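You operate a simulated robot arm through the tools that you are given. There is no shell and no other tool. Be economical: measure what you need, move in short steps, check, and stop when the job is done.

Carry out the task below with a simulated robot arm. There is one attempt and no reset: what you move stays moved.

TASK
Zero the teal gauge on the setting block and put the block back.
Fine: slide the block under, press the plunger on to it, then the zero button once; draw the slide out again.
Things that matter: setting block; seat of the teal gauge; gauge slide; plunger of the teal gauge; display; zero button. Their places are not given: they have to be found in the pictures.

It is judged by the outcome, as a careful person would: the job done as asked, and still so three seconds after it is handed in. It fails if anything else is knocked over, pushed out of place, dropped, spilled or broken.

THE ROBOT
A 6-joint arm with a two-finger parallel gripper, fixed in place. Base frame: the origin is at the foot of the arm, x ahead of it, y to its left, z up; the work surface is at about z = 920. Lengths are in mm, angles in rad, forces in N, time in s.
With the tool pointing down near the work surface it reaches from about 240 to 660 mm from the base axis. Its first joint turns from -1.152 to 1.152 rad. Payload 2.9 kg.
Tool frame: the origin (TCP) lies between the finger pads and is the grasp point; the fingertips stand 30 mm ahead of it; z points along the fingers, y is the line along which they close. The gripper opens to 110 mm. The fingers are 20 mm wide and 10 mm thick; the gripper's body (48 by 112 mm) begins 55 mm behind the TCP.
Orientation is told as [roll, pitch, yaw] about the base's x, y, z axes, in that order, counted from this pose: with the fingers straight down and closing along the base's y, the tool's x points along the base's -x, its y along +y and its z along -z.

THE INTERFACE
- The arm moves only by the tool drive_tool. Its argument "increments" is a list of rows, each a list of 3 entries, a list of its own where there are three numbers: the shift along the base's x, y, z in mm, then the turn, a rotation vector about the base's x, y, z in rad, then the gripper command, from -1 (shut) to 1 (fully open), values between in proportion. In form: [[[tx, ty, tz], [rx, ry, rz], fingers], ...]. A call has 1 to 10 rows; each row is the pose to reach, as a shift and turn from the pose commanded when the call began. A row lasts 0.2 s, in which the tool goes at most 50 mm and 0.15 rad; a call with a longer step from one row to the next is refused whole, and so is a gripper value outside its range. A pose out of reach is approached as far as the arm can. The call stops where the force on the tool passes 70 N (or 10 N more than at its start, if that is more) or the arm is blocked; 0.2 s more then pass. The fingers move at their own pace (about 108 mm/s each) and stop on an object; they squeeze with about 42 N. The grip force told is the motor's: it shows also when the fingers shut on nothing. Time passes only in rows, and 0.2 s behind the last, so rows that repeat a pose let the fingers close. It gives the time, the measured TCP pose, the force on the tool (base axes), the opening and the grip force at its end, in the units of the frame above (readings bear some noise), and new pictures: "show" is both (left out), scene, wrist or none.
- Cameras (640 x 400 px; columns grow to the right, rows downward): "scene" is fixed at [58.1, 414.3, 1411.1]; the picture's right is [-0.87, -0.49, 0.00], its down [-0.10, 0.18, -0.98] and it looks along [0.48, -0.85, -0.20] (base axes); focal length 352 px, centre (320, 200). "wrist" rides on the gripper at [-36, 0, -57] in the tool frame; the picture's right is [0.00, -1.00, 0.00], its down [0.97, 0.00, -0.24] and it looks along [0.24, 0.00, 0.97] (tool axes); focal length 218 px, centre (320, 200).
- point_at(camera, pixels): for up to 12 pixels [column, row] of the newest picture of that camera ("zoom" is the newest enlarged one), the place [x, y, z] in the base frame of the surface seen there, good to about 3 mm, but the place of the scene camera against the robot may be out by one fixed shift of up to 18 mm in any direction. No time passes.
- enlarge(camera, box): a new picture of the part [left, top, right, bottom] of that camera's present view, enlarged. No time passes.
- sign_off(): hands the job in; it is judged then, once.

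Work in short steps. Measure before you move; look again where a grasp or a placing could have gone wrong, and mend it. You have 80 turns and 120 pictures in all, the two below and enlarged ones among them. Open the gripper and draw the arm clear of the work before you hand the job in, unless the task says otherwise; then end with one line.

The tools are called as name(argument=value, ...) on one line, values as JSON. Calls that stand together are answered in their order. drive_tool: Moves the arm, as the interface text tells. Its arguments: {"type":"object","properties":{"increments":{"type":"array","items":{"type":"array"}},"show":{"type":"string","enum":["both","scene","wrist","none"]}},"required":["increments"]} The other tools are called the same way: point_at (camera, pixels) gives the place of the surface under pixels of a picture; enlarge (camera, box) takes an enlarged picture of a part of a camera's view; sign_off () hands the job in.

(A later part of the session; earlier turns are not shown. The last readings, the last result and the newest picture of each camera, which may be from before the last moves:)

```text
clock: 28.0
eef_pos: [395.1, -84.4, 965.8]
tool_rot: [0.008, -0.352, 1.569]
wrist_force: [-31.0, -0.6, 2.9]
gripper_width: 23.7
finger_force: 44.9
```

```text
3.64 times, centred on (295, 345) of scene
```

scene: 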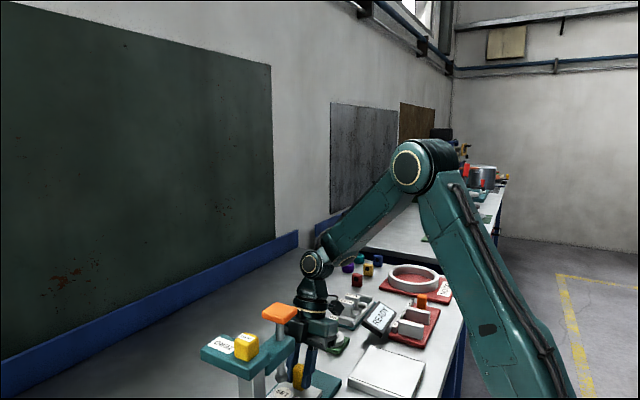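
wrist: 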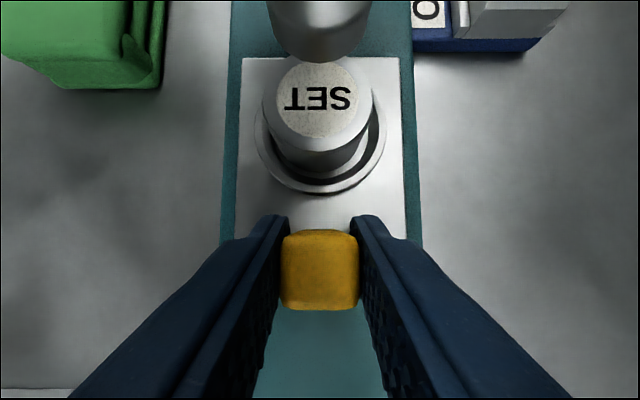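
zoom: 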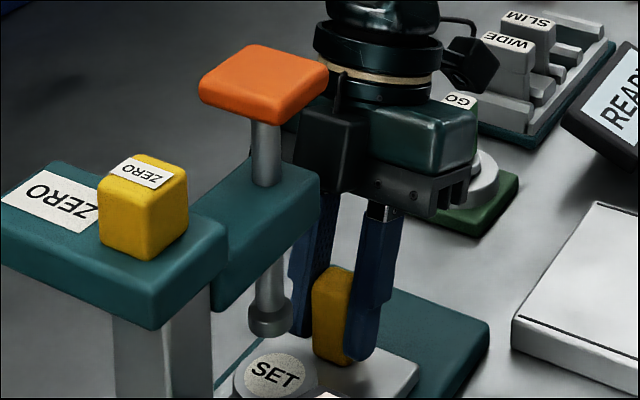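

Nearly aligned; trim x back -2 (relieving side force) and go 2 mm further, checking for an end stop.

drive_tool(increments=[[[-2, 1, 0], [0, 0, 0], -1], [[-2, 2, 0], [0, 0, 0], -1], [[-2, 2, 0], [0, 0, 0], -1]], show="none")

enlarge(camera="scene", box=[260, 340, 340, 400])

```text
clock: 28.8
eef_pos: [393.4, -82.2, 965.4]
tool_rot: [-0.001, -0.352, 1.572]
wrist_force: [-9.7, -2.2, 6.0]
gripper_width: 23.9
finger_force: 44.9
```

```text
6.67 times, centred on (300, 370) of scene
```

zoom: 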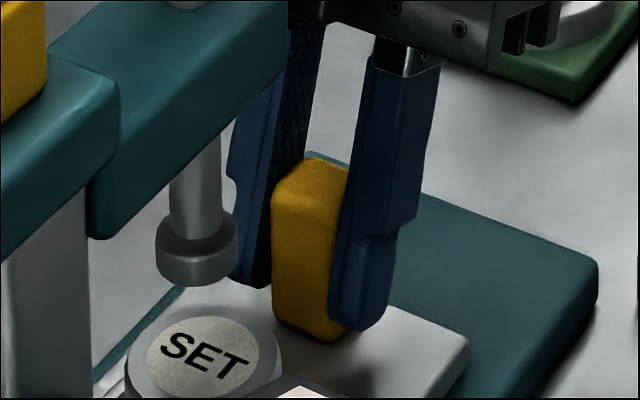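

Geometry checks out: the block is under the foot within ~2 mm with ~30 mm gap. Release the handle and back out along the tool axis.

drive_tool(increments=[[[0, 0, 0], [0, 0, 0], -0.2], [[0, 0, 0], [0, 0, 0], -0.2], [[0, -7, 19], [0, 0, 0], -0.2], [[0, -17, 45], [0, 0, 0], -0.2], [[0, -35, 85], [0, 0, 0], -0.2], [[0, -50, 130], [0, 0, 0], -0.2], [[0, -60, 175], [-0.1, 0, 0], -1], [[0, -65, 215], [-0.2, 0, 0], -1], [[0, -65, 235], [-0.35, 0, 0], -1]])

enlarge(camera="wrist", box=[200, 0, 440, 150])

```text
clock: 30.8
eef_pos: [397.2, -137.1, 1197.7]
tool_rot: [-0.005, -0.017, 1.696]
wrist_force: [-1.1, -4.4, -0.2]
gripper_width: 0.0
finger_force: 37.6
```

scene: 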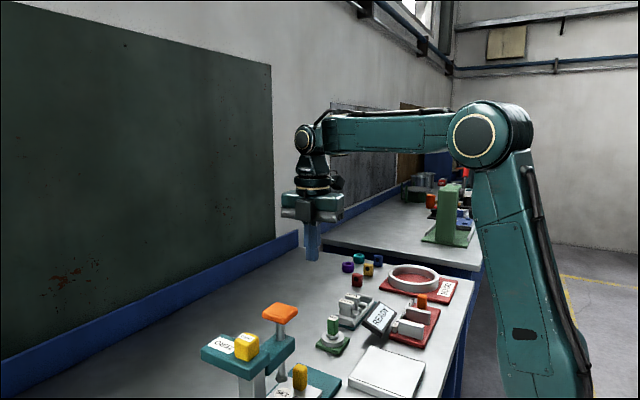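
wrist: 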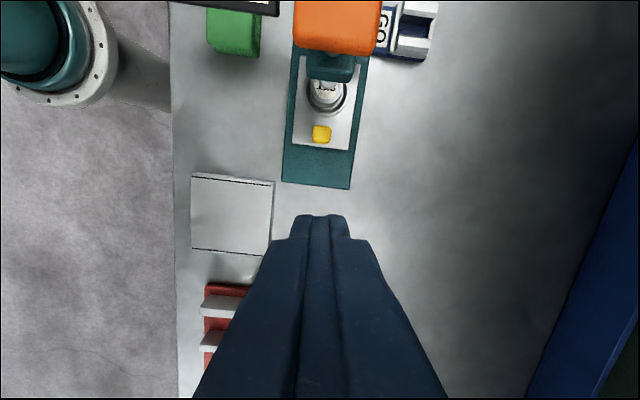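

```text
2.67 times, centred on (320, 75) of wrist
```

zoom: 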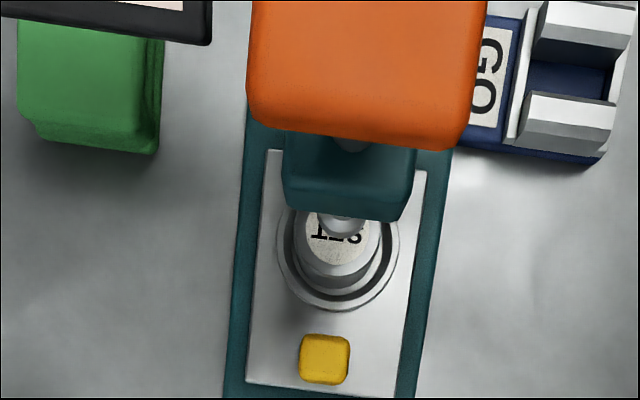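

The yaw drifted to ~1.70. Rotate the tool back to yaw ~0 at this height so the fingers line up along y with the knob and button.

drive_tool(increments=[[[0, 0, 0], [0, 0, -0.15], -1], [[0, 0, 10], [0, 0, -0.3], -1], [[0, 0, 20], [0, 0, -0.45], -1], [[0, 0, 30], [0, 0, -0.6], -1], [[0, 0, 40], [0, 0, -0.75], -1], [[0, 10, 50], [0, 0, -0.9], -1], [[0, 20, 50], [0, 0, -1.05], -1], [[0, 30, 50], [0, 0, -1.2], -1], [[0, 40, 50], [0, 0, -1.35], -1], [[0, 50, 50], [0, 0, -1.5], -1]])

```text
clock: 33.0
eef_pos: [394.6, -98.1, 1250.3]
tool_rot: [0.002, 0.001, 0.065]
wrist_force: [-0.2, 0.2, 1.4]
gripper_width: 0.1
finger_force: 37.6
```

scene: 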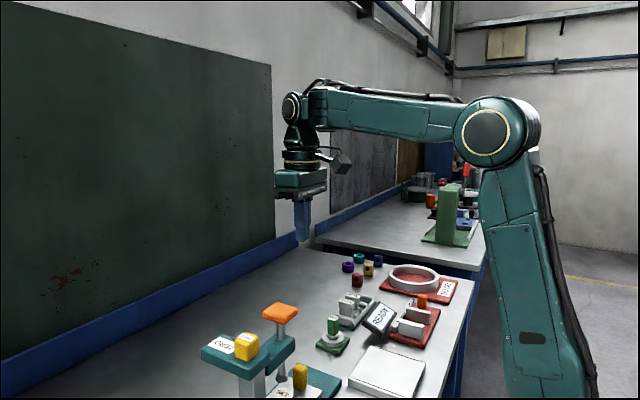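
wrist: 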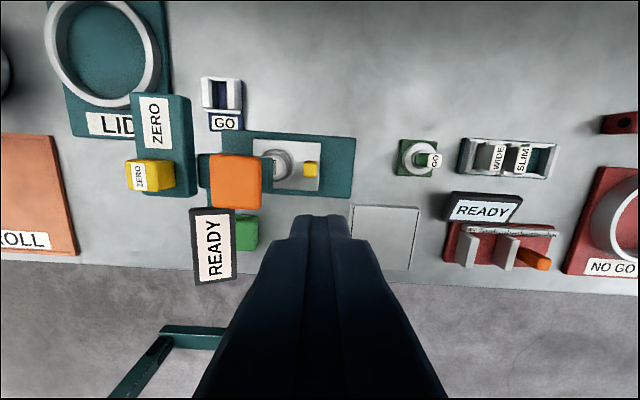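

Measure the knob, zero button and display from here.

point_at(camera="wrist", pixels=[[236, 180], [214, 180], [256, 180], [236, 160], [236, 204], [139, 177], [129, 177], [147, 177], [139, 166], [139, 188], [185, 170], [213, 250]])

enlarge(camera="wrist", box=[90, 80, 330, 290])

```text
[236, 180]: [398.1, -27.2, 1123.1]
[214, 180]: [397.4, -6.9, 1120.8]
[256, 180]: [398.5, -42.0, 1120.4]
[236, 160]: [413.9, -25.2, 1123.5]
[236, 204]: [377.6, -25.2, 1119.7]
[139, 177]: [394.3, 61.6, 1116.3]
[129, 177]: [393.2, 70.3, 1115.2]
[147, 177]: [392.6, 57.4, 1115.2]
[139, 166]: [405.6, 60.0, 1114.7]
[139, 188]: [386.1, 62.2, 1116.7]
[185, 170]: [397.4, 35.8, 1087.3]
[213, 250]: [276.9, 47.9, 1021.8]
```

```text
1.90 times, centred on (210, 185) of wrist
```

zoom: 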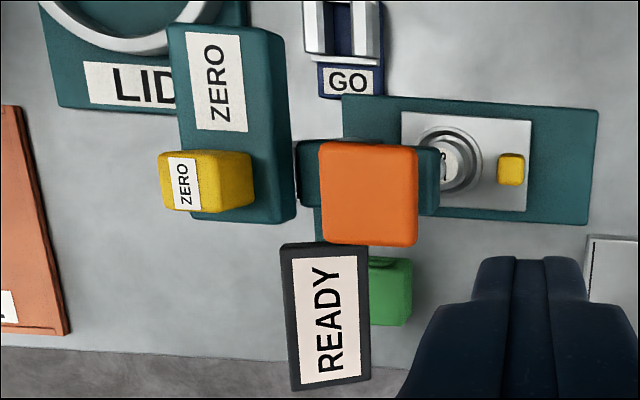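

Knob centre ≈ (396,-25,1121.5), zero button ≈ (395,62,1116). The plunger springs back, so I'll use both fingers: with the tool tilted, one finger holds the knob down while the other later presses the button. First take the pose high above.

drive_tool(increments=[[[0, 20, 0], [0, 0, -0.065], -0.5], [[0, 50, 0], [0, 0, -0.065], 0], [[0.5, 80, 0], [0, 0, -0.065], 0.51], [[0.5, 102, 0], [0, 0, -0.065], 0.51]], show="none")

drive_tool(increments=[[[0, 0, 0], [0.15, 0, 0], 0.51], [[0, 0, 0], [0.3, 0, 0], 0.51], [[0, 0, 0], [0.45, 0, 0], 0.51], [[0, 0, -20], [0.45, 0, 0], 0.51], [[0, 0, -40], [0.45, 0, 0], 0.51]])

enlarge(camera="scene", box=[180, 200, 400, 400])

```text
clock: 34.0
eef_pos: [395.2, 5.8, 1250.5]
tool_rot: [0.001, 0.002, 0.005]
wrist_force: [-0.3, 0.0, 0.3]
gripper_width: 83.2
finger_force: 0.0
```

```text
clock: 35.2
eef_pos: [409.1, -11.3, 1242.1]
tool_rot: [0.44, 0.003, 0.006]
wrist_force: [0.0, -0.6, 0.1]
gripper_width: 83.3
finger_force: 0.1
out of reach, approached as far as the arm can: row 1, 3, 4, 5
```

scene: 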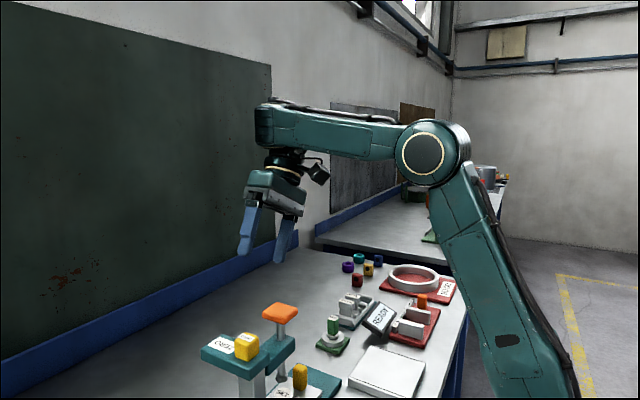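
wrist: 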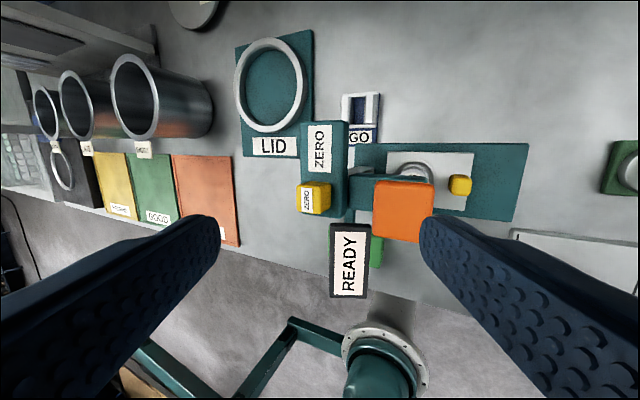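

```text
2.00 times, centred on (290, 300) of scene
```

zoom: 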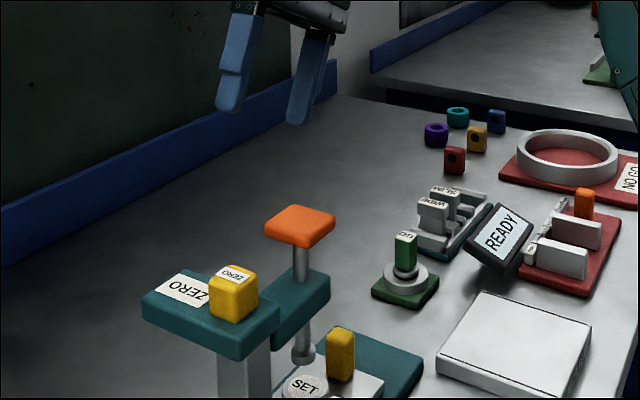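

The strong tilt isn't reachable here. Straighten, close the fingers, and simply test pressing the knob, to see whether the plunger stays on the block.

drive_tool(increments=[[[0, 0, 5], [-0.15, 0, 0], 0], [[-5, 0, 5], [-0.3, 0, 0], -0.5], [[-12, -5, 5], [-0.44, 0, 0], -1], [[-13, -13.5, -15], [-0.44, 0, 0], -1], [[-13, -13.5, -15], [-0.44, 0, 0], -1]], show="none")

```text
clock: 36.4
eef_pos: [401.4, -31.8, 1231.8]
tool_rot: [-0.003, 0.009, 0.003]
wrist_force: [0.9, 0.0, -0.5]
gripper_width: 0.0
finger_force: 37.5
out of reach, approached as far as the arm can: row 4, 5
```

drive_tool(increments=[[[-2, 2, -5], [0, 0, 0], -1], [[-5, 6, -15], [0, -0.009, 0], -1], [[-5, 6, -30], [0, -0.009, 0], -1], [[-5, 6, -45], [0, -0.009, 0], -1]], show="none")

```text
clock: 37.4
eef_pos: [407.4, -20.0, 1229.5]
tool_rot: [0.01, -0.006, 0.004]
wrist_force: [-0.6, 0.7, -0.2]
gripper_width: 0.0
finger_force: 38.1
out of reach, approached as far as the arm can: row 1, 2, 3, 4
```

The arm is not following downwards; look at it.

drive_tool(increments=[[[-10, 0, 10], [0, 0, 0], -1], [[-20, 0, 20], [0, 0, 0], -1], [[-20, 0, 20], [0, 0, 0], -1]])

```text
clock: 38.2
eef_pos: [388.3, -17.3, 1248.3]
tool_rot: [0.01, -0.009, 0.004]
wrist_force: [0.1, -0.7, 0.1]
gripper_width: 0.0
finger_force: 37.5
```

scene: 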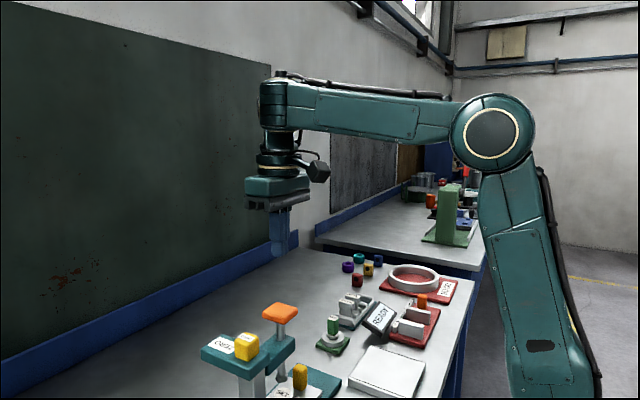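
wrist: 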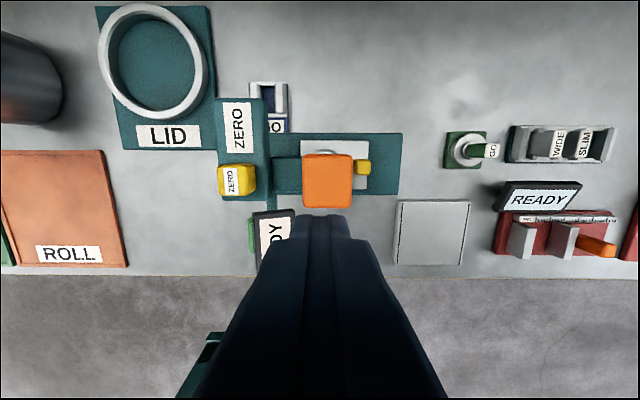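

drive_tool(increments=[[[0, 0, -10], [0, 0, 0], -1], [[0, 0, -20], [-0.01, 0.009, 0], -1], [[0, 0, -20], [-0.01, 0.009, 0], -1]], show="none")

```text
clock: 39.0
eef_pos: [394.0, -27.1, 1234.0]
tool_rot: [-0.009, 0.011, 0.002]
wrist_force: [-0.4, 0.2, -0.1]
gripper_width: 0.0
finger_force: 38.3
out of reach, approached as far as the arm can: row 1, 2, 3
```

enlarge(camera="scene", box=[220, 50, 420, 270])

```text
1.82 times, centred on (320, 160) of scene
```

zoom: 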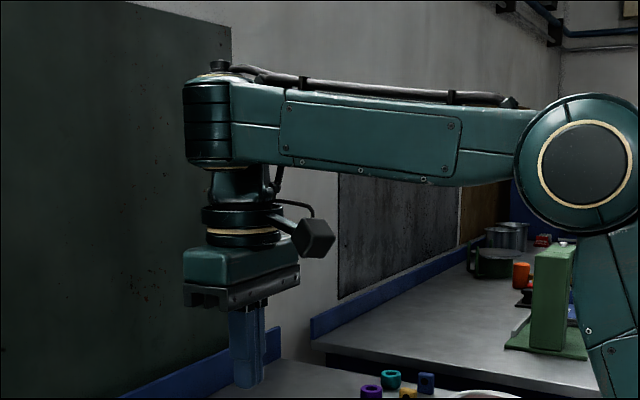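

The wrist seems to be in an unfavourable configuration. Go back up toward the starting pose (302,-92,1345), where the arm had full freedom, and check.

drive_tool(increments=[[[-15, -10, 20], [0, 0, 0], -1], [[-30, -20, 40], [0, 0, 0], -1], [[-45, -30, 60], [0, 0, 0], -1], [[-60, -40, 80], [0, 0, 0], -1], [[-75, -50, 95], [0, 0, 0], -1], [[-92, -65, 110], [0, 0, 0], -1], [[-92, -65, 110], [0, 0, 0], -1]])

```text
clock: 40.6
eef_pos: [298.0, -82.1, 1339.0]
tool_rot: [0.002, 0.0, 0.003]
wrist_force: [-0.3, -0.6, -0.7]
gripper_width: 0.0
finger_force: 37.9
out of reach, approached as far as the arm can: row 1
```

scene: 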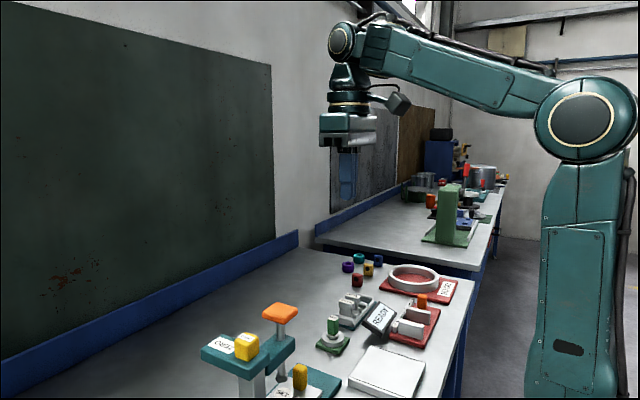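
wrist: 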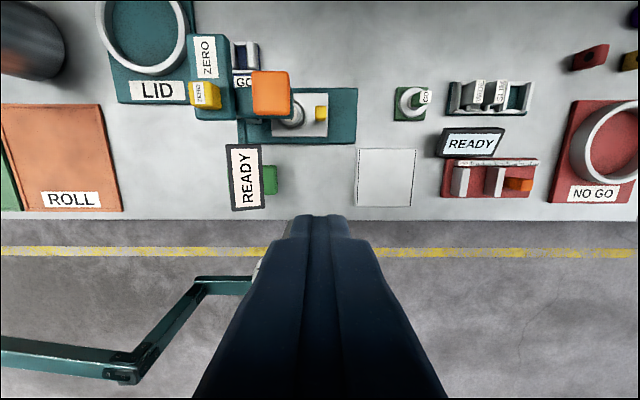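

Original configuration is back. Now approach the point above the knob from here.

drive_tool(increments=[[[12, 7, -17], [0, 0, 0], -1], [[24, 14, -34], [0, 0, 0], -1], [[36, 21, -51], [0, 0, 0], -1], [[48, 28, -68], [0, 0, 0], -1], [[60, 35, -85], [0, 0, 0], -1], [[72, 42, -102], [0, 0, 0], -1], [[84, 50, -119], [0, 0, 0], -1], [[98, 57, -139], [0, 0, 0], -1], [[98, 57, -139], [0, 0, 0], -1]])

```text
clock: 42.6
eef_pos: [395.1, -25.7, 1200.4]
tool_rot: [0.001, -0.003, 0.001]
wrist_force: [-0.5, -0.7, 1.1]
gripper_width: 0.0
finger_force: 37.7
```

scene: 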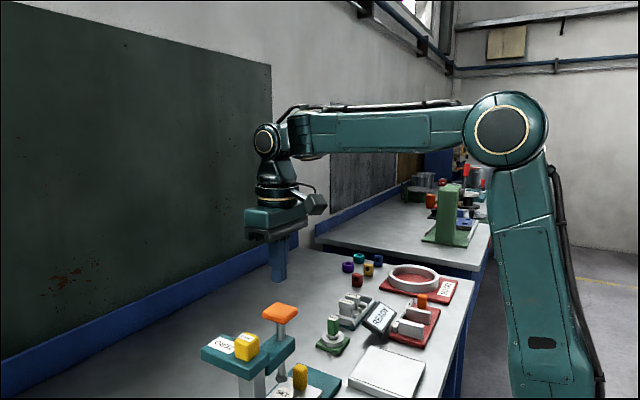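
wrist: 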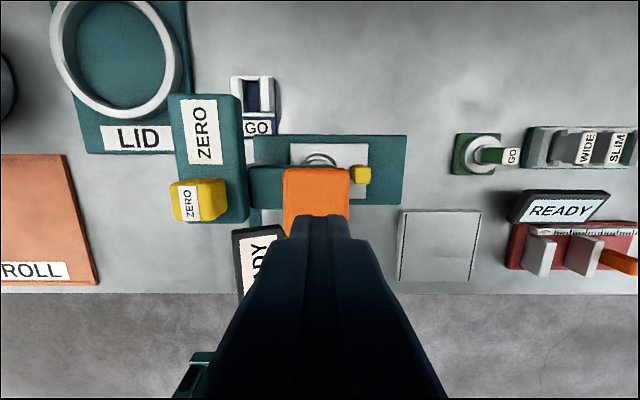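

Press down: contact expected at TCP z≈1151; go down to 1135 first.

drive_tool(increments=[[[1, 0, -25], [0, 0, 0], -1], [[1, 0, -42], [0, 0, 0], -1], [[1, 0, -50], [0, 0, 0], -1], [[1, 0, -58], [0, 0, 0], -1], [[1, 0, -65], [0, 0, 0], -1], [[1, 0, -65], [0, 0, 0], -1]], show="scene")

```text
clock: 44.0
eef_pos: [396.3, -25.3, 1134.9]
tool_rot: [0.001, -0.002, 0.003]
wrist_force: [0.7, 0.2, 1.5]
gripper_width: 0.1
finger_force: 37.2
```

scene: 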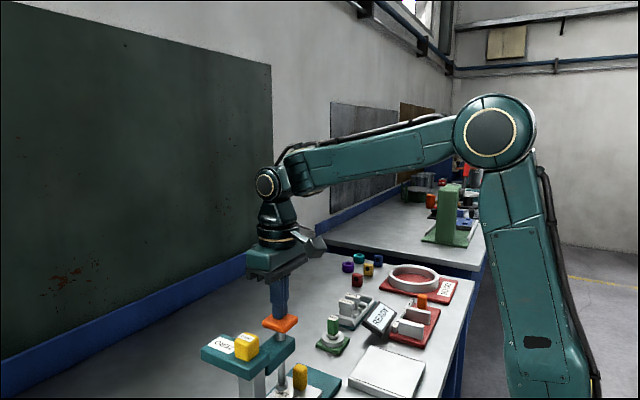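

The plunger moves easily (1.5 N). Continue gently onto the block.

drive_tool(increments=[[[0, 0, -4], [0, 0, 0], -1], [[0, 0, -8], [0, 0, 0], -1], [[0, 0, -11], [0, 0, 0], -1], [[0, 0, -11], [0, 0, 0], -1]], show="both")

enlarge(camera="scene", box=[180, 300, 330, 400])

```text
clock: 45.0
eef_pos: [394.7, -25.4, 1123.8]
tool_rot: [0.001, -0.001, 0.004]
wrist_force: [-0.5, 0.3, 1.9]
gripper_width: 0.1
finger_force: 37.8
```

scene: 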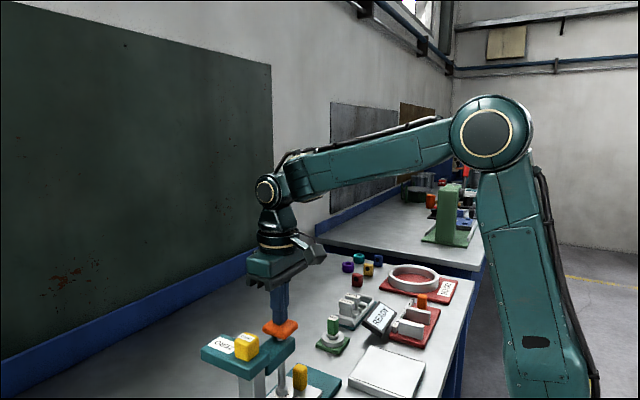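
wrist: 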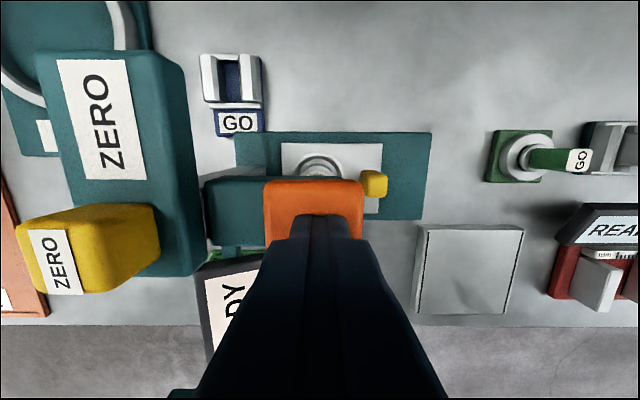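

```text
4.00 times, centred on (255, 350) of scene
```

zoom: 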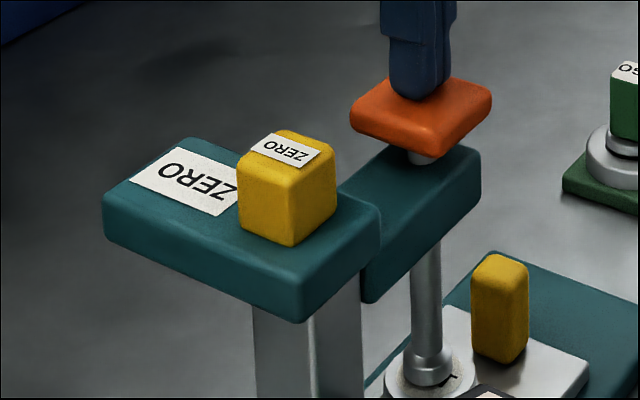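

Foot is right on top of the block, nearly touching. A few more mm until the force rises.

drive_tool(increments=[[[0, 0, -1.5], [0, 0, 0], -1], [[0, 0, -3], [0, 0, 0], -1], [[0, 0, -3], [0, 0, 0], -1]], show="none")

drive_tool(increments=[[[0, 0, -1], [0, 0, 0], -1], [[0, 0, -2], [0, 0, 0], -1], [[0, 0, -2], [0, 0, 0], -1]], show="wrist")

enlarge(camera="scene", box=[180, 300, 330, 400])

```text
clock: 45.8
eef_pos: [396.6, -26.7, 1121.1]
tool_rot: [0.002, -0.002, 0.003]
wrist_force: [-0.1, 1.4, 2.5]
gripper_width: 0.0
finger_force: 37.7
```

```text
clock: 46.6
eef_pos: [396.3, -27.1, 1119.7]
tool_rot: [-0.001, -0.006, 0.001]
wrist_force: [-2.5, -4.3, 25.0]
gripper_width: 0.0
finger_force: 37.7
```

wrist: 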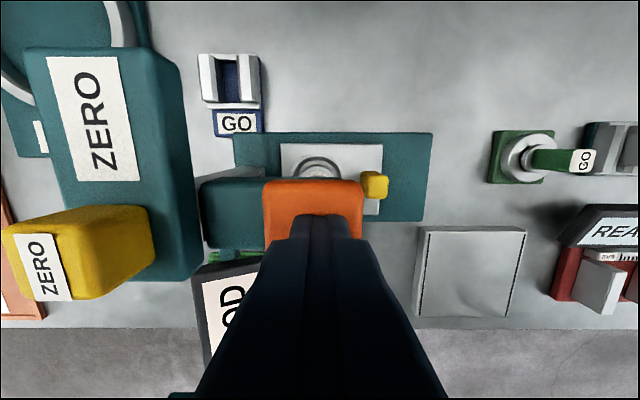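

```text
4.00 times, centred on (255, 350) of scene
```

zoom: 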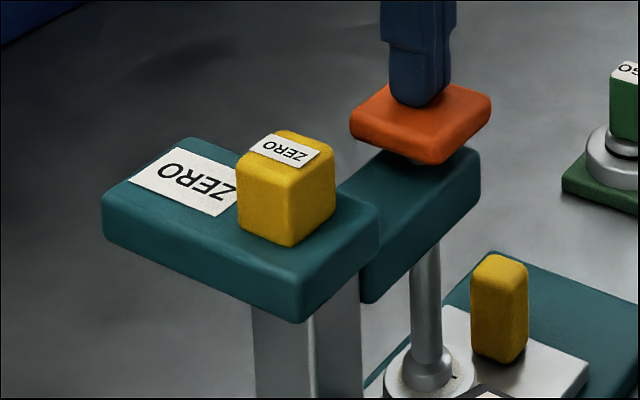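

Contact on the block (25 N); the display text changed ("..OD"/"HOLD"). Lift off and see whether the plunger stays and what the display says.

drive_tool(increments=[[[0, 0, 10], [0, 0, 0], -1], [[0, 0, 35], [0, 0, 0], -1], [[0, 0, 60], [0, 0, 0], -1], [[0, 0, 80], [0, 0, 0], -1]], show="both")

enlarge(camera="wrist", box=[150, 70, 400, 300])

```text
clock: 47.6
eef_pos: [396.8, -26.4, 1200.2]
tool_rot: [0.002, -0.002, 0.004]
wrist_force: [0.0, 0.1, -0.1]
gripper_width: 0.0
finger_force: 38.0
```

scene: 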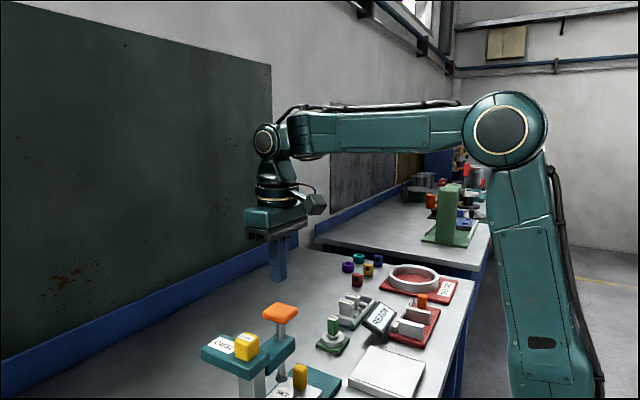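
wrist: 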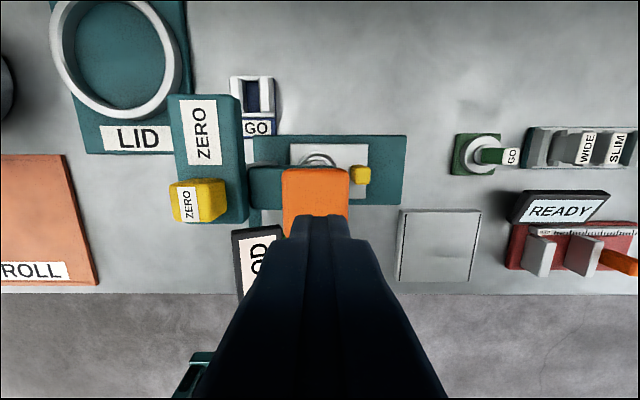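

```text
1.74 times, centred on (275, 185) of wrist
```

zoom: 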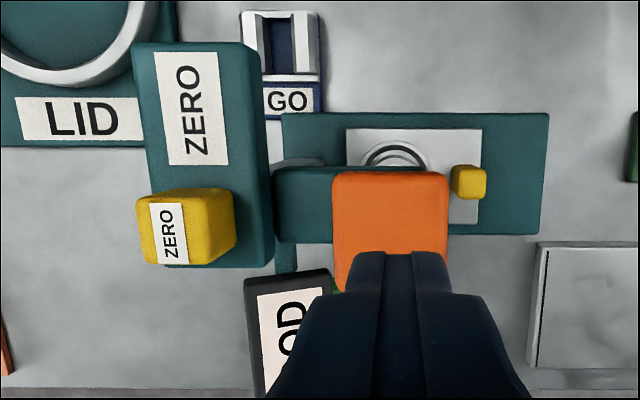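

The plunger sprang up but the display holds its text, so sequential use works. Move above the zero button and read the display.

drive_tool(increments=[[[0, 30, 0], [0, 0, 0], -1], [[-1, 60, 0], [0, 0, 0], -1], [[-1.5, 88, 0], [0, 0, 0], -1], [[-1.5, 88, 0], [0, 0, 0], -1]], show="wrist")

enlarge(camera="wrist", box=[250, 70, 500, 300])

point_at(camera="wrist", pixels=[[318, 180], [318, 195], [305, 190], [335, 190]])

```text
clock: 48.6
eef_pos: [392.4, 62.3, 1199.6]
tool_rot: [0.002, 0.0, 0.004]
wrist_force: [-0.6, 0.2, -1.4]
gripper_width: 0.1
finger_force: 38.0
```

wrist: 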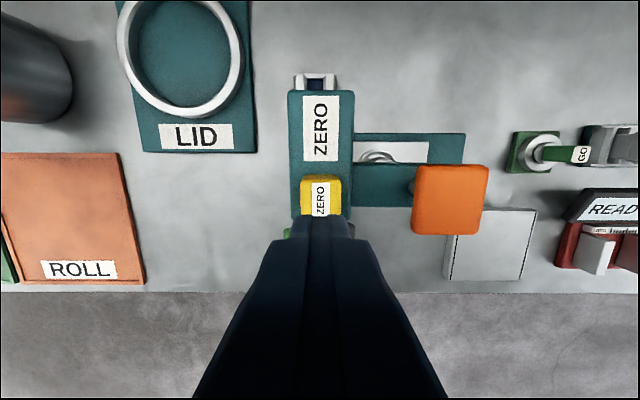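

```text
1.74 times, centred on (375, 185) of wrist
```

zoom: 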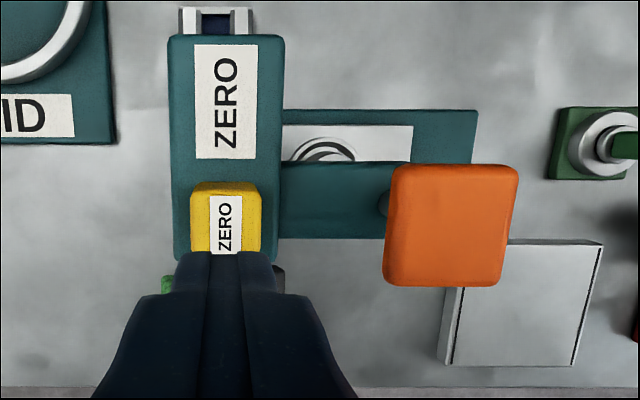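

```text
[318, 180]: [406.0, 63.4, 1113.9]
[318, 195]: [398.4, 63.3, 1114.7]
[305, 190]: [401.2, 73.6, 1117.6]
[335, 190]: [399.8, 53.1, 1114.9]
```

Display is hidden behind the gripper; sidestep to +y to read it.

drive_tool(increments=[[[0, 40, 0], [0, 0, 0], -1], [[0, 85, 0], [0, 0, 0], -1], [[0, 85, 0], [0, 0, 0], -1]], show="wrist")

enlarge(camera="wrist", box=[330, 150, 560, 320])

```text
clock: 49.4
eef_pos: [394.0, 147.4, 1199.0]
tool_rot: [0.002, -0.002, 0.004]
wrist_force: [-0.9, -0.5, 0.3]
gripper_width: 0.0
finger_force: 38.2
```

wrist: 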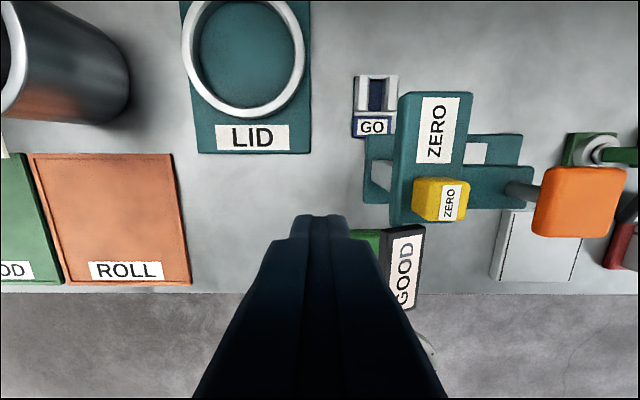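

```text
2.35 times, centred on (445, 235) of wrist
```

zoom: 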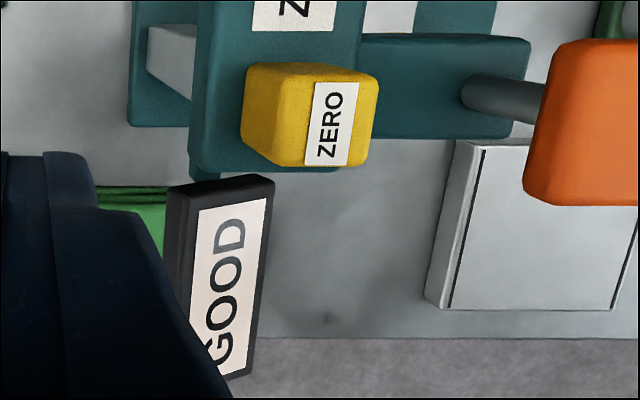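

Display reads GOOD – the gauge measured the block. Now go above the zero button and press it once.

drive_tool(increments=[[[1, -40, 0], [0, 0, 0], -1], [[2, -84.5, 0], [0, 0, 0], -1], [[2, -84.5, -25], [0, 0, 0], -1], [[2, -84.5, -45], [0, 0, 0], -1], [[2, -84.5, -50], [0, 0, 0], -1]], show="none")

drive_tool(increments=[[[0, 0, -2.5], [0, 0, 0], -1], [[0, 0, -5], [0, 0, 0], -1], [[0, 0, -7], [0, 0, 0], -1]], show="none")

enlarge(camera="scene", box=[180, 290, 330, 400])

```text
clock: 50.6
eef_pos: [395.3, 63.9, 1149.9]
tool_rot: [0.001, -0.001, 0.002]
wrist_force: [-0.3, 0.0, -1.1]
gripper_width: 0.0
finger_force: 37.3
```

```text
clock: 51.4
eef_pos: [395.9, 63.0, 1141.9]
tool_rot: [0.001, -0.002, 0.003]
wrist_force: [0.6, 0.8, 0.7]
gripper_width: 0.0
finger_force: 37.7
```

```text
3.64 times, centred on (255, 345) of scene
```

zoom: 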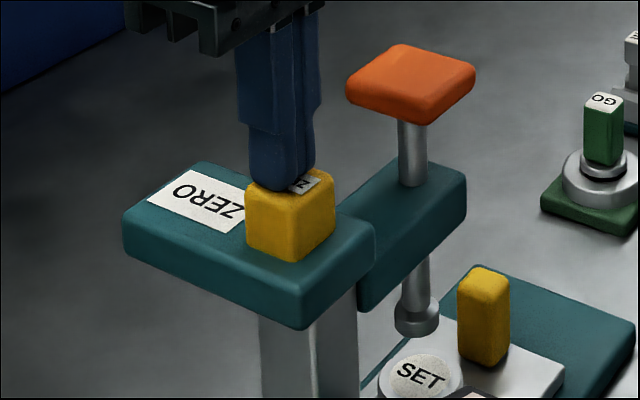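

In contact with light force; press further until the button bottoms.

drive_tool(increments=[[[0, 0, -2], [0, 0, 0], -1], [[0, 0, -4], [0, 0, 0], -1], [[0, 0, -4], [0, 0, 0], -1]], show="none")

enlarge(camera="scene", box=[180, 290, 330, 400])

```text
clock: 52.2
eef_pos: [395.2, 61.5, 1137.6]
tool_rot: [0.001, -0.001, 0.004]
wrist_force: [0.7, -1.6, 0.5]
gripper_width: 0.0
finger_force: 38.1
```

```text
3.64 times, centred on (255, 345) of scene
```

zoom: 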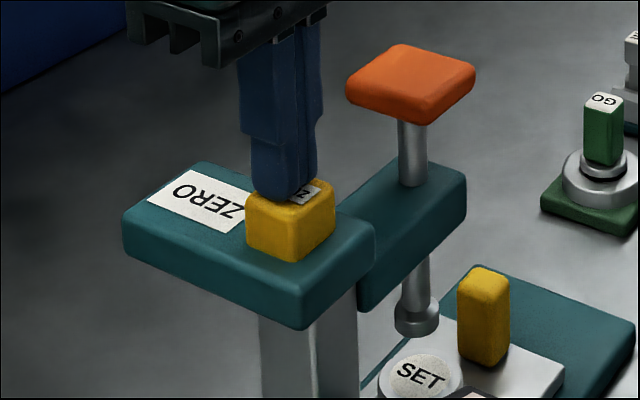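

The button is travelling down; continue to its stop.

drive_tool(increments=[[[0, 0, -2], [0, 0, 0], -1], [[0, 0, -4], [0, 0, 0], -1], [[0, 0, -4], [0, 0, 0], -1]], show="none")

enlarge(camera="scene", box=[180, 290, 330, 400])

```text
clock: 53.0
eef_pos: [396.3, 63.2, 1133.4]
tool_rot: [0.001, -0.003, 0.004]
wrist_force: [-0.5, -1.2, 1.8]
gripper_width: 0.0
finger_force: 37.6
```

```text
3.64 times, centred on (255, 345) of scene
```

zoom: 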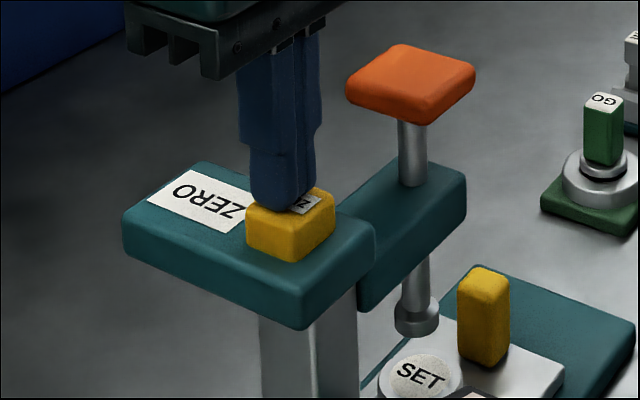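

drive_tool(increments=[[[0, 0, -2], [0, 0, 0], -1], [[0, 0, -4], [0, 0, 0], -1], [[0, 0, -6], [0, 0, 0], -1], [[0, 0, -6], [0, 0, 0], -1]], show="none")

enlarge(camera="scene", box=[180, 290, 330, 400])

```text
clock: 54.0
eef_pos: [396.5, 62.2, 1128.9]
tool_rot: [0.002, -0.002, 0.005]
wrist_force: [-1.9, 4.5, 10.2]
gripper_width: 0.0
finger_force: 37.6
```

```text
3.64 times, centred on (255, 345) of scene
```

zoom: 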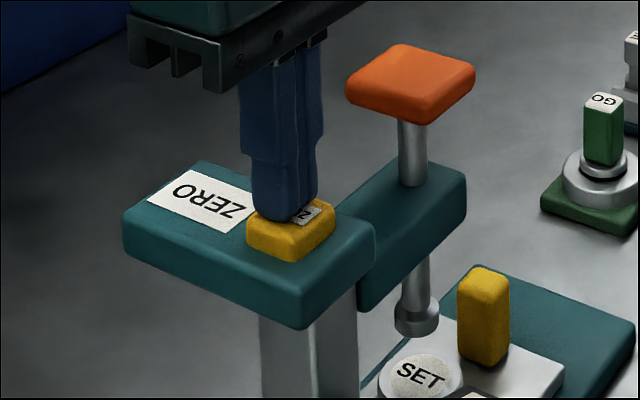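

The button is at its stop (10 N). Release straight up and sidestep to read the display.

drive_tool(increments=[[[0, 0, 0], [0, 0, 0], -1], [[0, 0, 20], [0, 0, 0], -1], [[0, 0, 45], [0, 0, 0], -1], [[0, 0, 72], [0, 0, 0], -1], [[0, 45, 72], [0, 0, 0], -1], [[0, 90, 72], [0, 0, 0], -1], [[0, 90, 72], [0, 0, 0], -1]], show="wrist")

enlarge(camera="wrist", box=[330, 150, 560, 320])

```text
clock: 55.6
eef_pos: [396.0, 154.0, 1198.9]
tool_rot: [0.003, -0.003, 0.003]
wrist_force: [0.3, -0.4, -0.2]
gripper_width: 0.0
finger_force: 37.5
```

wrist: 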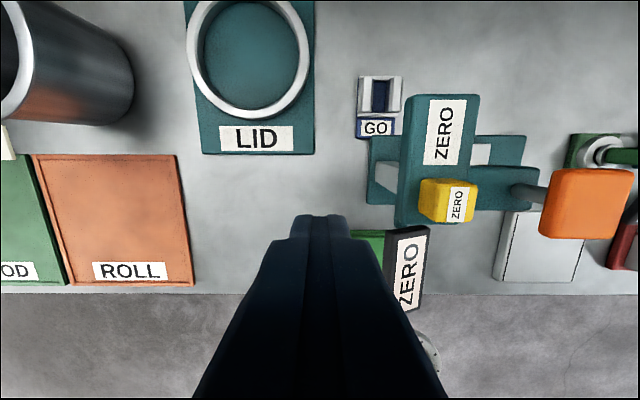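

```text
2.35 times, centred on (445, 235) of wrist
```

zoom: 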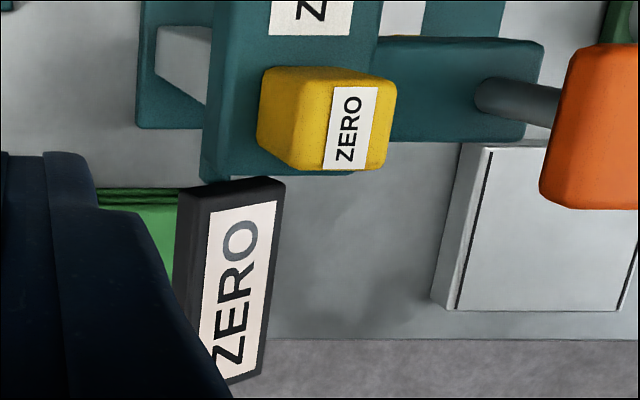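

Display reads ZERO. Now travel back to the -y side at height to reorient to yaw +90° for drawing the slide out.

drive_tool(increments=[[[-8, -40, 5], [0, 0, 0], -1], [[-16, -80, 10], [0, 0, 0], -1], [[-24, -120, 10], [0, 0, 0], -1], [[-32, -160, 10], [0, 0, 0], -1], [[-40, -200, 10], [0, 0, 0], -1], [[-48, -240, 10], [0, 0, 0], -1], [[-55, -280, 0], [0, 0, 0], -1], [[-60, -320, -10], [0, 0, 0], -1], [[-62, -348, -25], [0, 0, 0], -1], [[-62, -348, -50], [0, 0, 0], -1]], show="none")

drive_tool(increments=[[[0, 0, 0], [0, 0, 0.15], -1], [[0, 0, -10], [0, 0, 0.3], -1], [[0, 0, -20], [0, 0, 0.45], -1], [[0, 0, -30], [0, 0, 0.6], -1], [[0, 0, -40], [0, 0, 0.75], -1], [[0, 0, -50], [0, 0, 0.9], -1], [[0, 0, -50], [0, 0, 1.05], -0.2], [[0, 0, -50], [0, 0, 1.2], -0.2], [[0, 0, -50], [0, 0, 1.35], -0.2], [[0, 0, -50], [0, 0, 1.5], -0.2]])

```text
clock: 57.8
eef_pos: [332.8, -194.1, 1150.2]
tool_rot: [0.002, -0.001, 0.003]
wrist_force: [0.5, 0.0, -0.1]
gripper_width: 0.2
finger_force: 37.9
```

```text
clock: 60.0
eef_pos: [333.9, -194.4, 1100.2]
tool_rot: [0.001, -0.002, 1.505]
wrist_force: [-0.2, 0.0, -1.4]
gripper_width: 43.9
finger_force: 0.0
```

scene: 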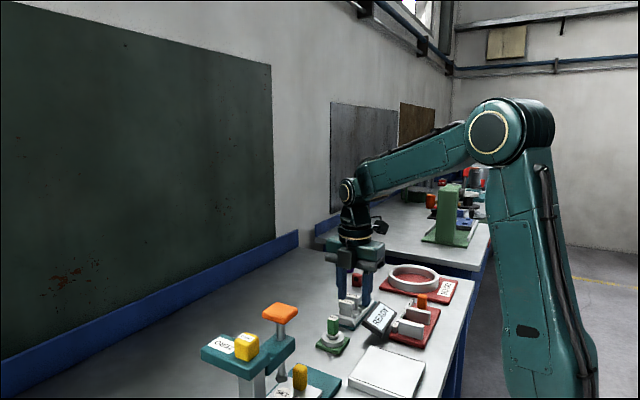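
wrist: 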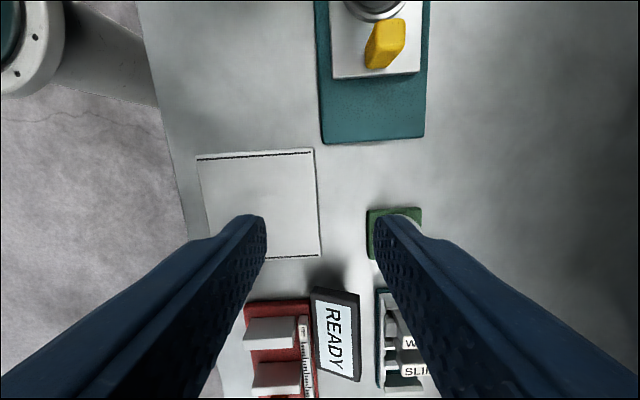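

Now approach the handle along the path I left by, with tilt 0.35.

drive_tool(increments=[[[20, 20, 0], [0, 0, 0.066], -0.2], [[45, 40, 0], [0.12, 0, 0.066], -0.2], [[59, 59, -5], [0.24, 0, 0.066], -0.2], [[59, 59, -5], [0.35, 0, 0.066], -0.2], [[59, 59, -5], [0.35, 0, 0.066], -0.2]])

enlarge(camera="scene", box=[220, 290, 370, 400])

```text
clock: 61.2
eef_pos: [393.7, -137.6, 1095.1]
tool_rot: [0.014, -0.35, 1.568]
wrist_force: [-0.3, -0.5, 0.4]
gripper_width: 44.3
finger_force: 0.0
```

scene: 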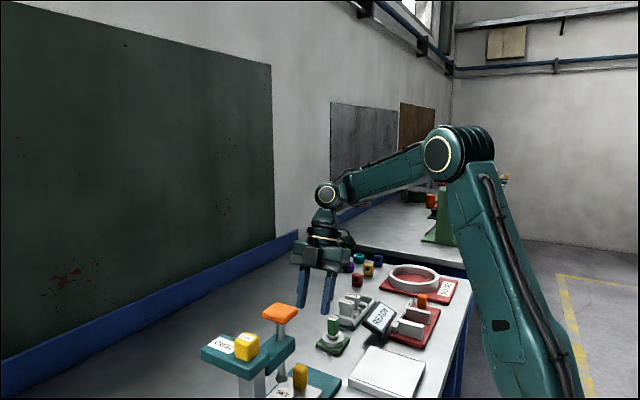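
wrist: 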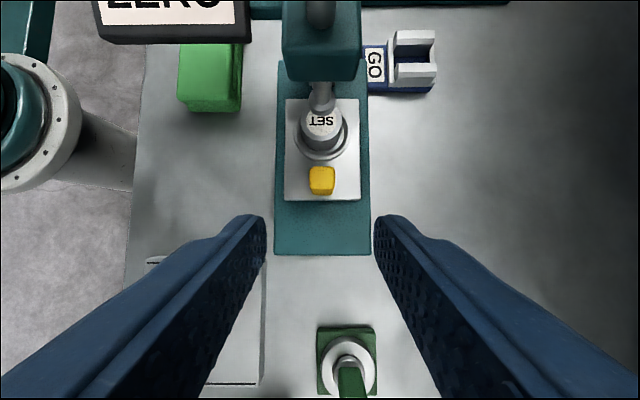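

```text
3.64 times, centred on (295, 345) of scene
```

zoom: 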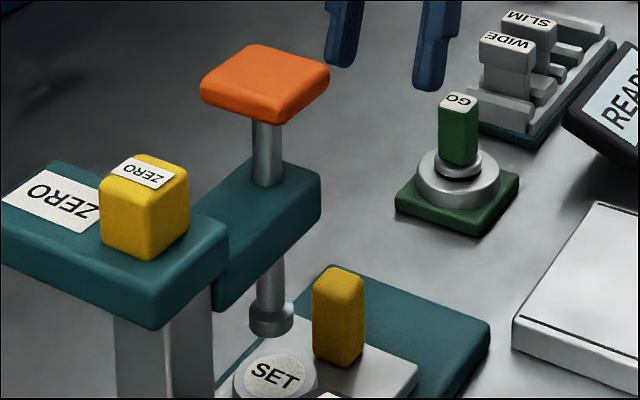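

drive_tool(increments=[[[0, 20, -45], [0, 0, 0], -0.2], [[0, 38, -85], [0, 0, 0], -0.2], [[0, 48, -111], [0, 0, 0], -0.2], [[0, 54.5, -129], [0, 0, 0], -0.2], [[0, 54.5, -129], [0, 0, 0], -0.2]])

```text
clock: 62.4
eef_pos: [392.8, -81.3, 966.3]
tool_rot: [0.015, -0.35, 1.569]
wrist_force: [0.1, 0.1, -1.1]
gripper_width: 43.8
finger_force: 0.0
```

scene: 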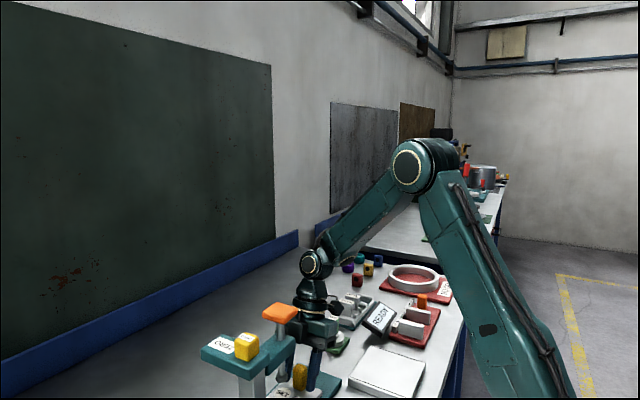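
wrist: 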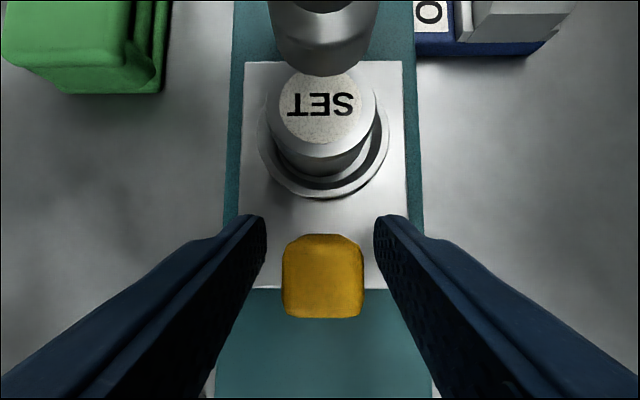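

Handle is between the pads. Grip and draw the slide out.

drive_tool(increments=[[[1, 0, 0], [0, 0, 0], -1], [[1, 0, 0], [0, 0, 0], -1], [[1, 0, 0], [0, 0, 0], -1], [[0.5, -8, 0], [0, 0, 0], -1], [[0.5, -16, 0], [0, 0, 0], -1], [[0.5, -24, 0], [0, 0, 0], -1], [[0.5, -32, 0], [0, 0, 0], -1], [[0.5, -40, 0], [0, 0, 0], -1]], show="none")

```text
clock: 64.2
eef_pos: [394.1, -121.2, 966.8]
tool_rot: [0.011, -0.35, 1.569]
wrist_force: [13.3, 1.4, -10.2]
gripper_width: 24.0
finger_force: 45.0
```

drive_tool(increments=[[[0.5, -8, 0], [0, 0, 0], -1], [[0.5, -16, 0], [0, 0, 0], -1], [[0.5, -24, 0], [0, 0, 0], -1], [[0.5, -32, 0], [0, 0, 0], -1], [[0.5, -40, 0], [0, 0, 0], -1], [[0.5, -44.5, 0], [0, 0, 0], -1], [[0.5, -44.5, 0], [0, 0, 0], -1]])

enlarge(camera="scene", box=[220, 290, 370, 400])

```text
clock: 65.8
eef_pos: [394.1, -165.3, 967.7]
tool_rot: [0.014, -0.35, 1.566]
wrist_force: [-0.4, 6.5, 1.1]
gripper_width: 24.3
finger_force: 44.8
```

scene: 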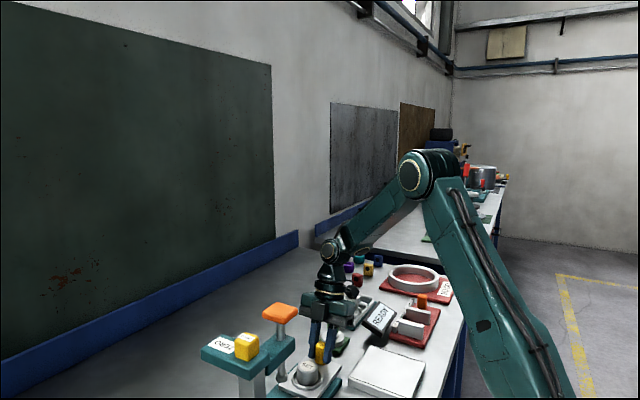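
wrist: 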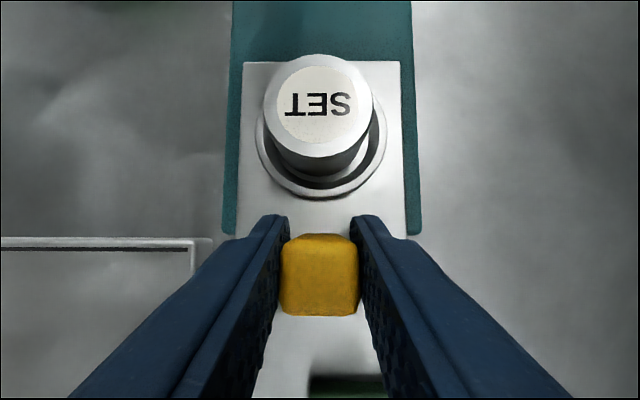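

```text
3.64 times, centred on (295, 345) of scene
```

zoom: 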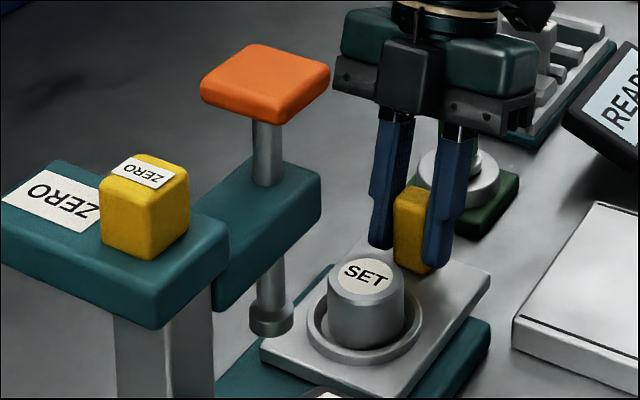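

The slide is fully out again (end stop felt). Release, back off, straighten up and go above the block.

drive_tool(increments=[[[0, 0, 0], [0, 0, 0], -0.2], [[0, 0, 0], [0, 0, 0], -0.2], [[0, -8, 22], [0, 0, 0], -0.2], [[0, -17, 47], [0, 0, 0], 0.1], [[0, -10, 67], [-0.12, 0, 0], 0.1], [[0, 10, 67], [-0.24, 0, 0], 0.1], [[0, 35, 67], [-0.35, 0, 0], 0.1], [[0, 45, 67], [-0.35, 0, 0], 0.1], [[0, 45, 67], [-0.35, 0, 0], 0.1]])

enlarge(camera="wrist", box=[240, 100, 400, 240])

```text
clock: 67.8
eef_pos: [393.5, -121.6, 1033.3]
tool_rot: [0.012, 0.001, 1.566]
wrist_force: [0.1, 0.4, 0.2]
gripper_width: 60.5
finger_force: 0.0
```

scene: 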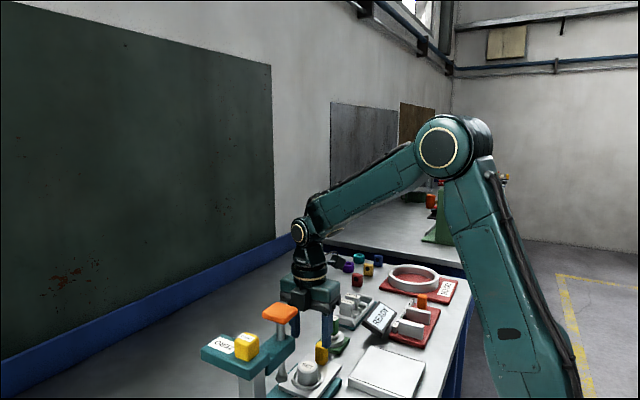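
wrist: 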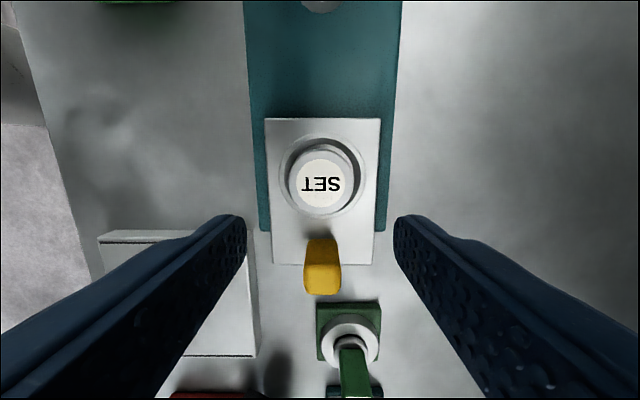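

```text
2.86 times, centred on (320, 170) of wrist
```

zoom: 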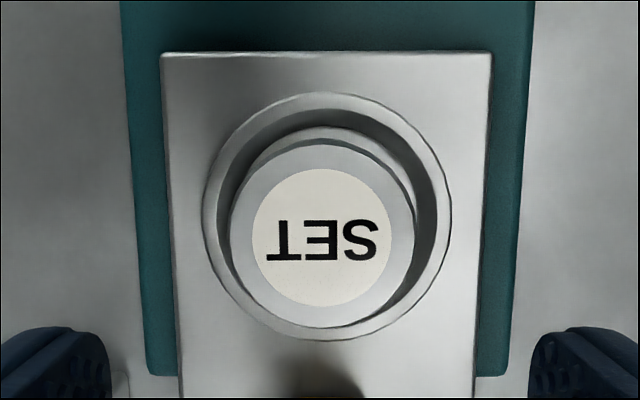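

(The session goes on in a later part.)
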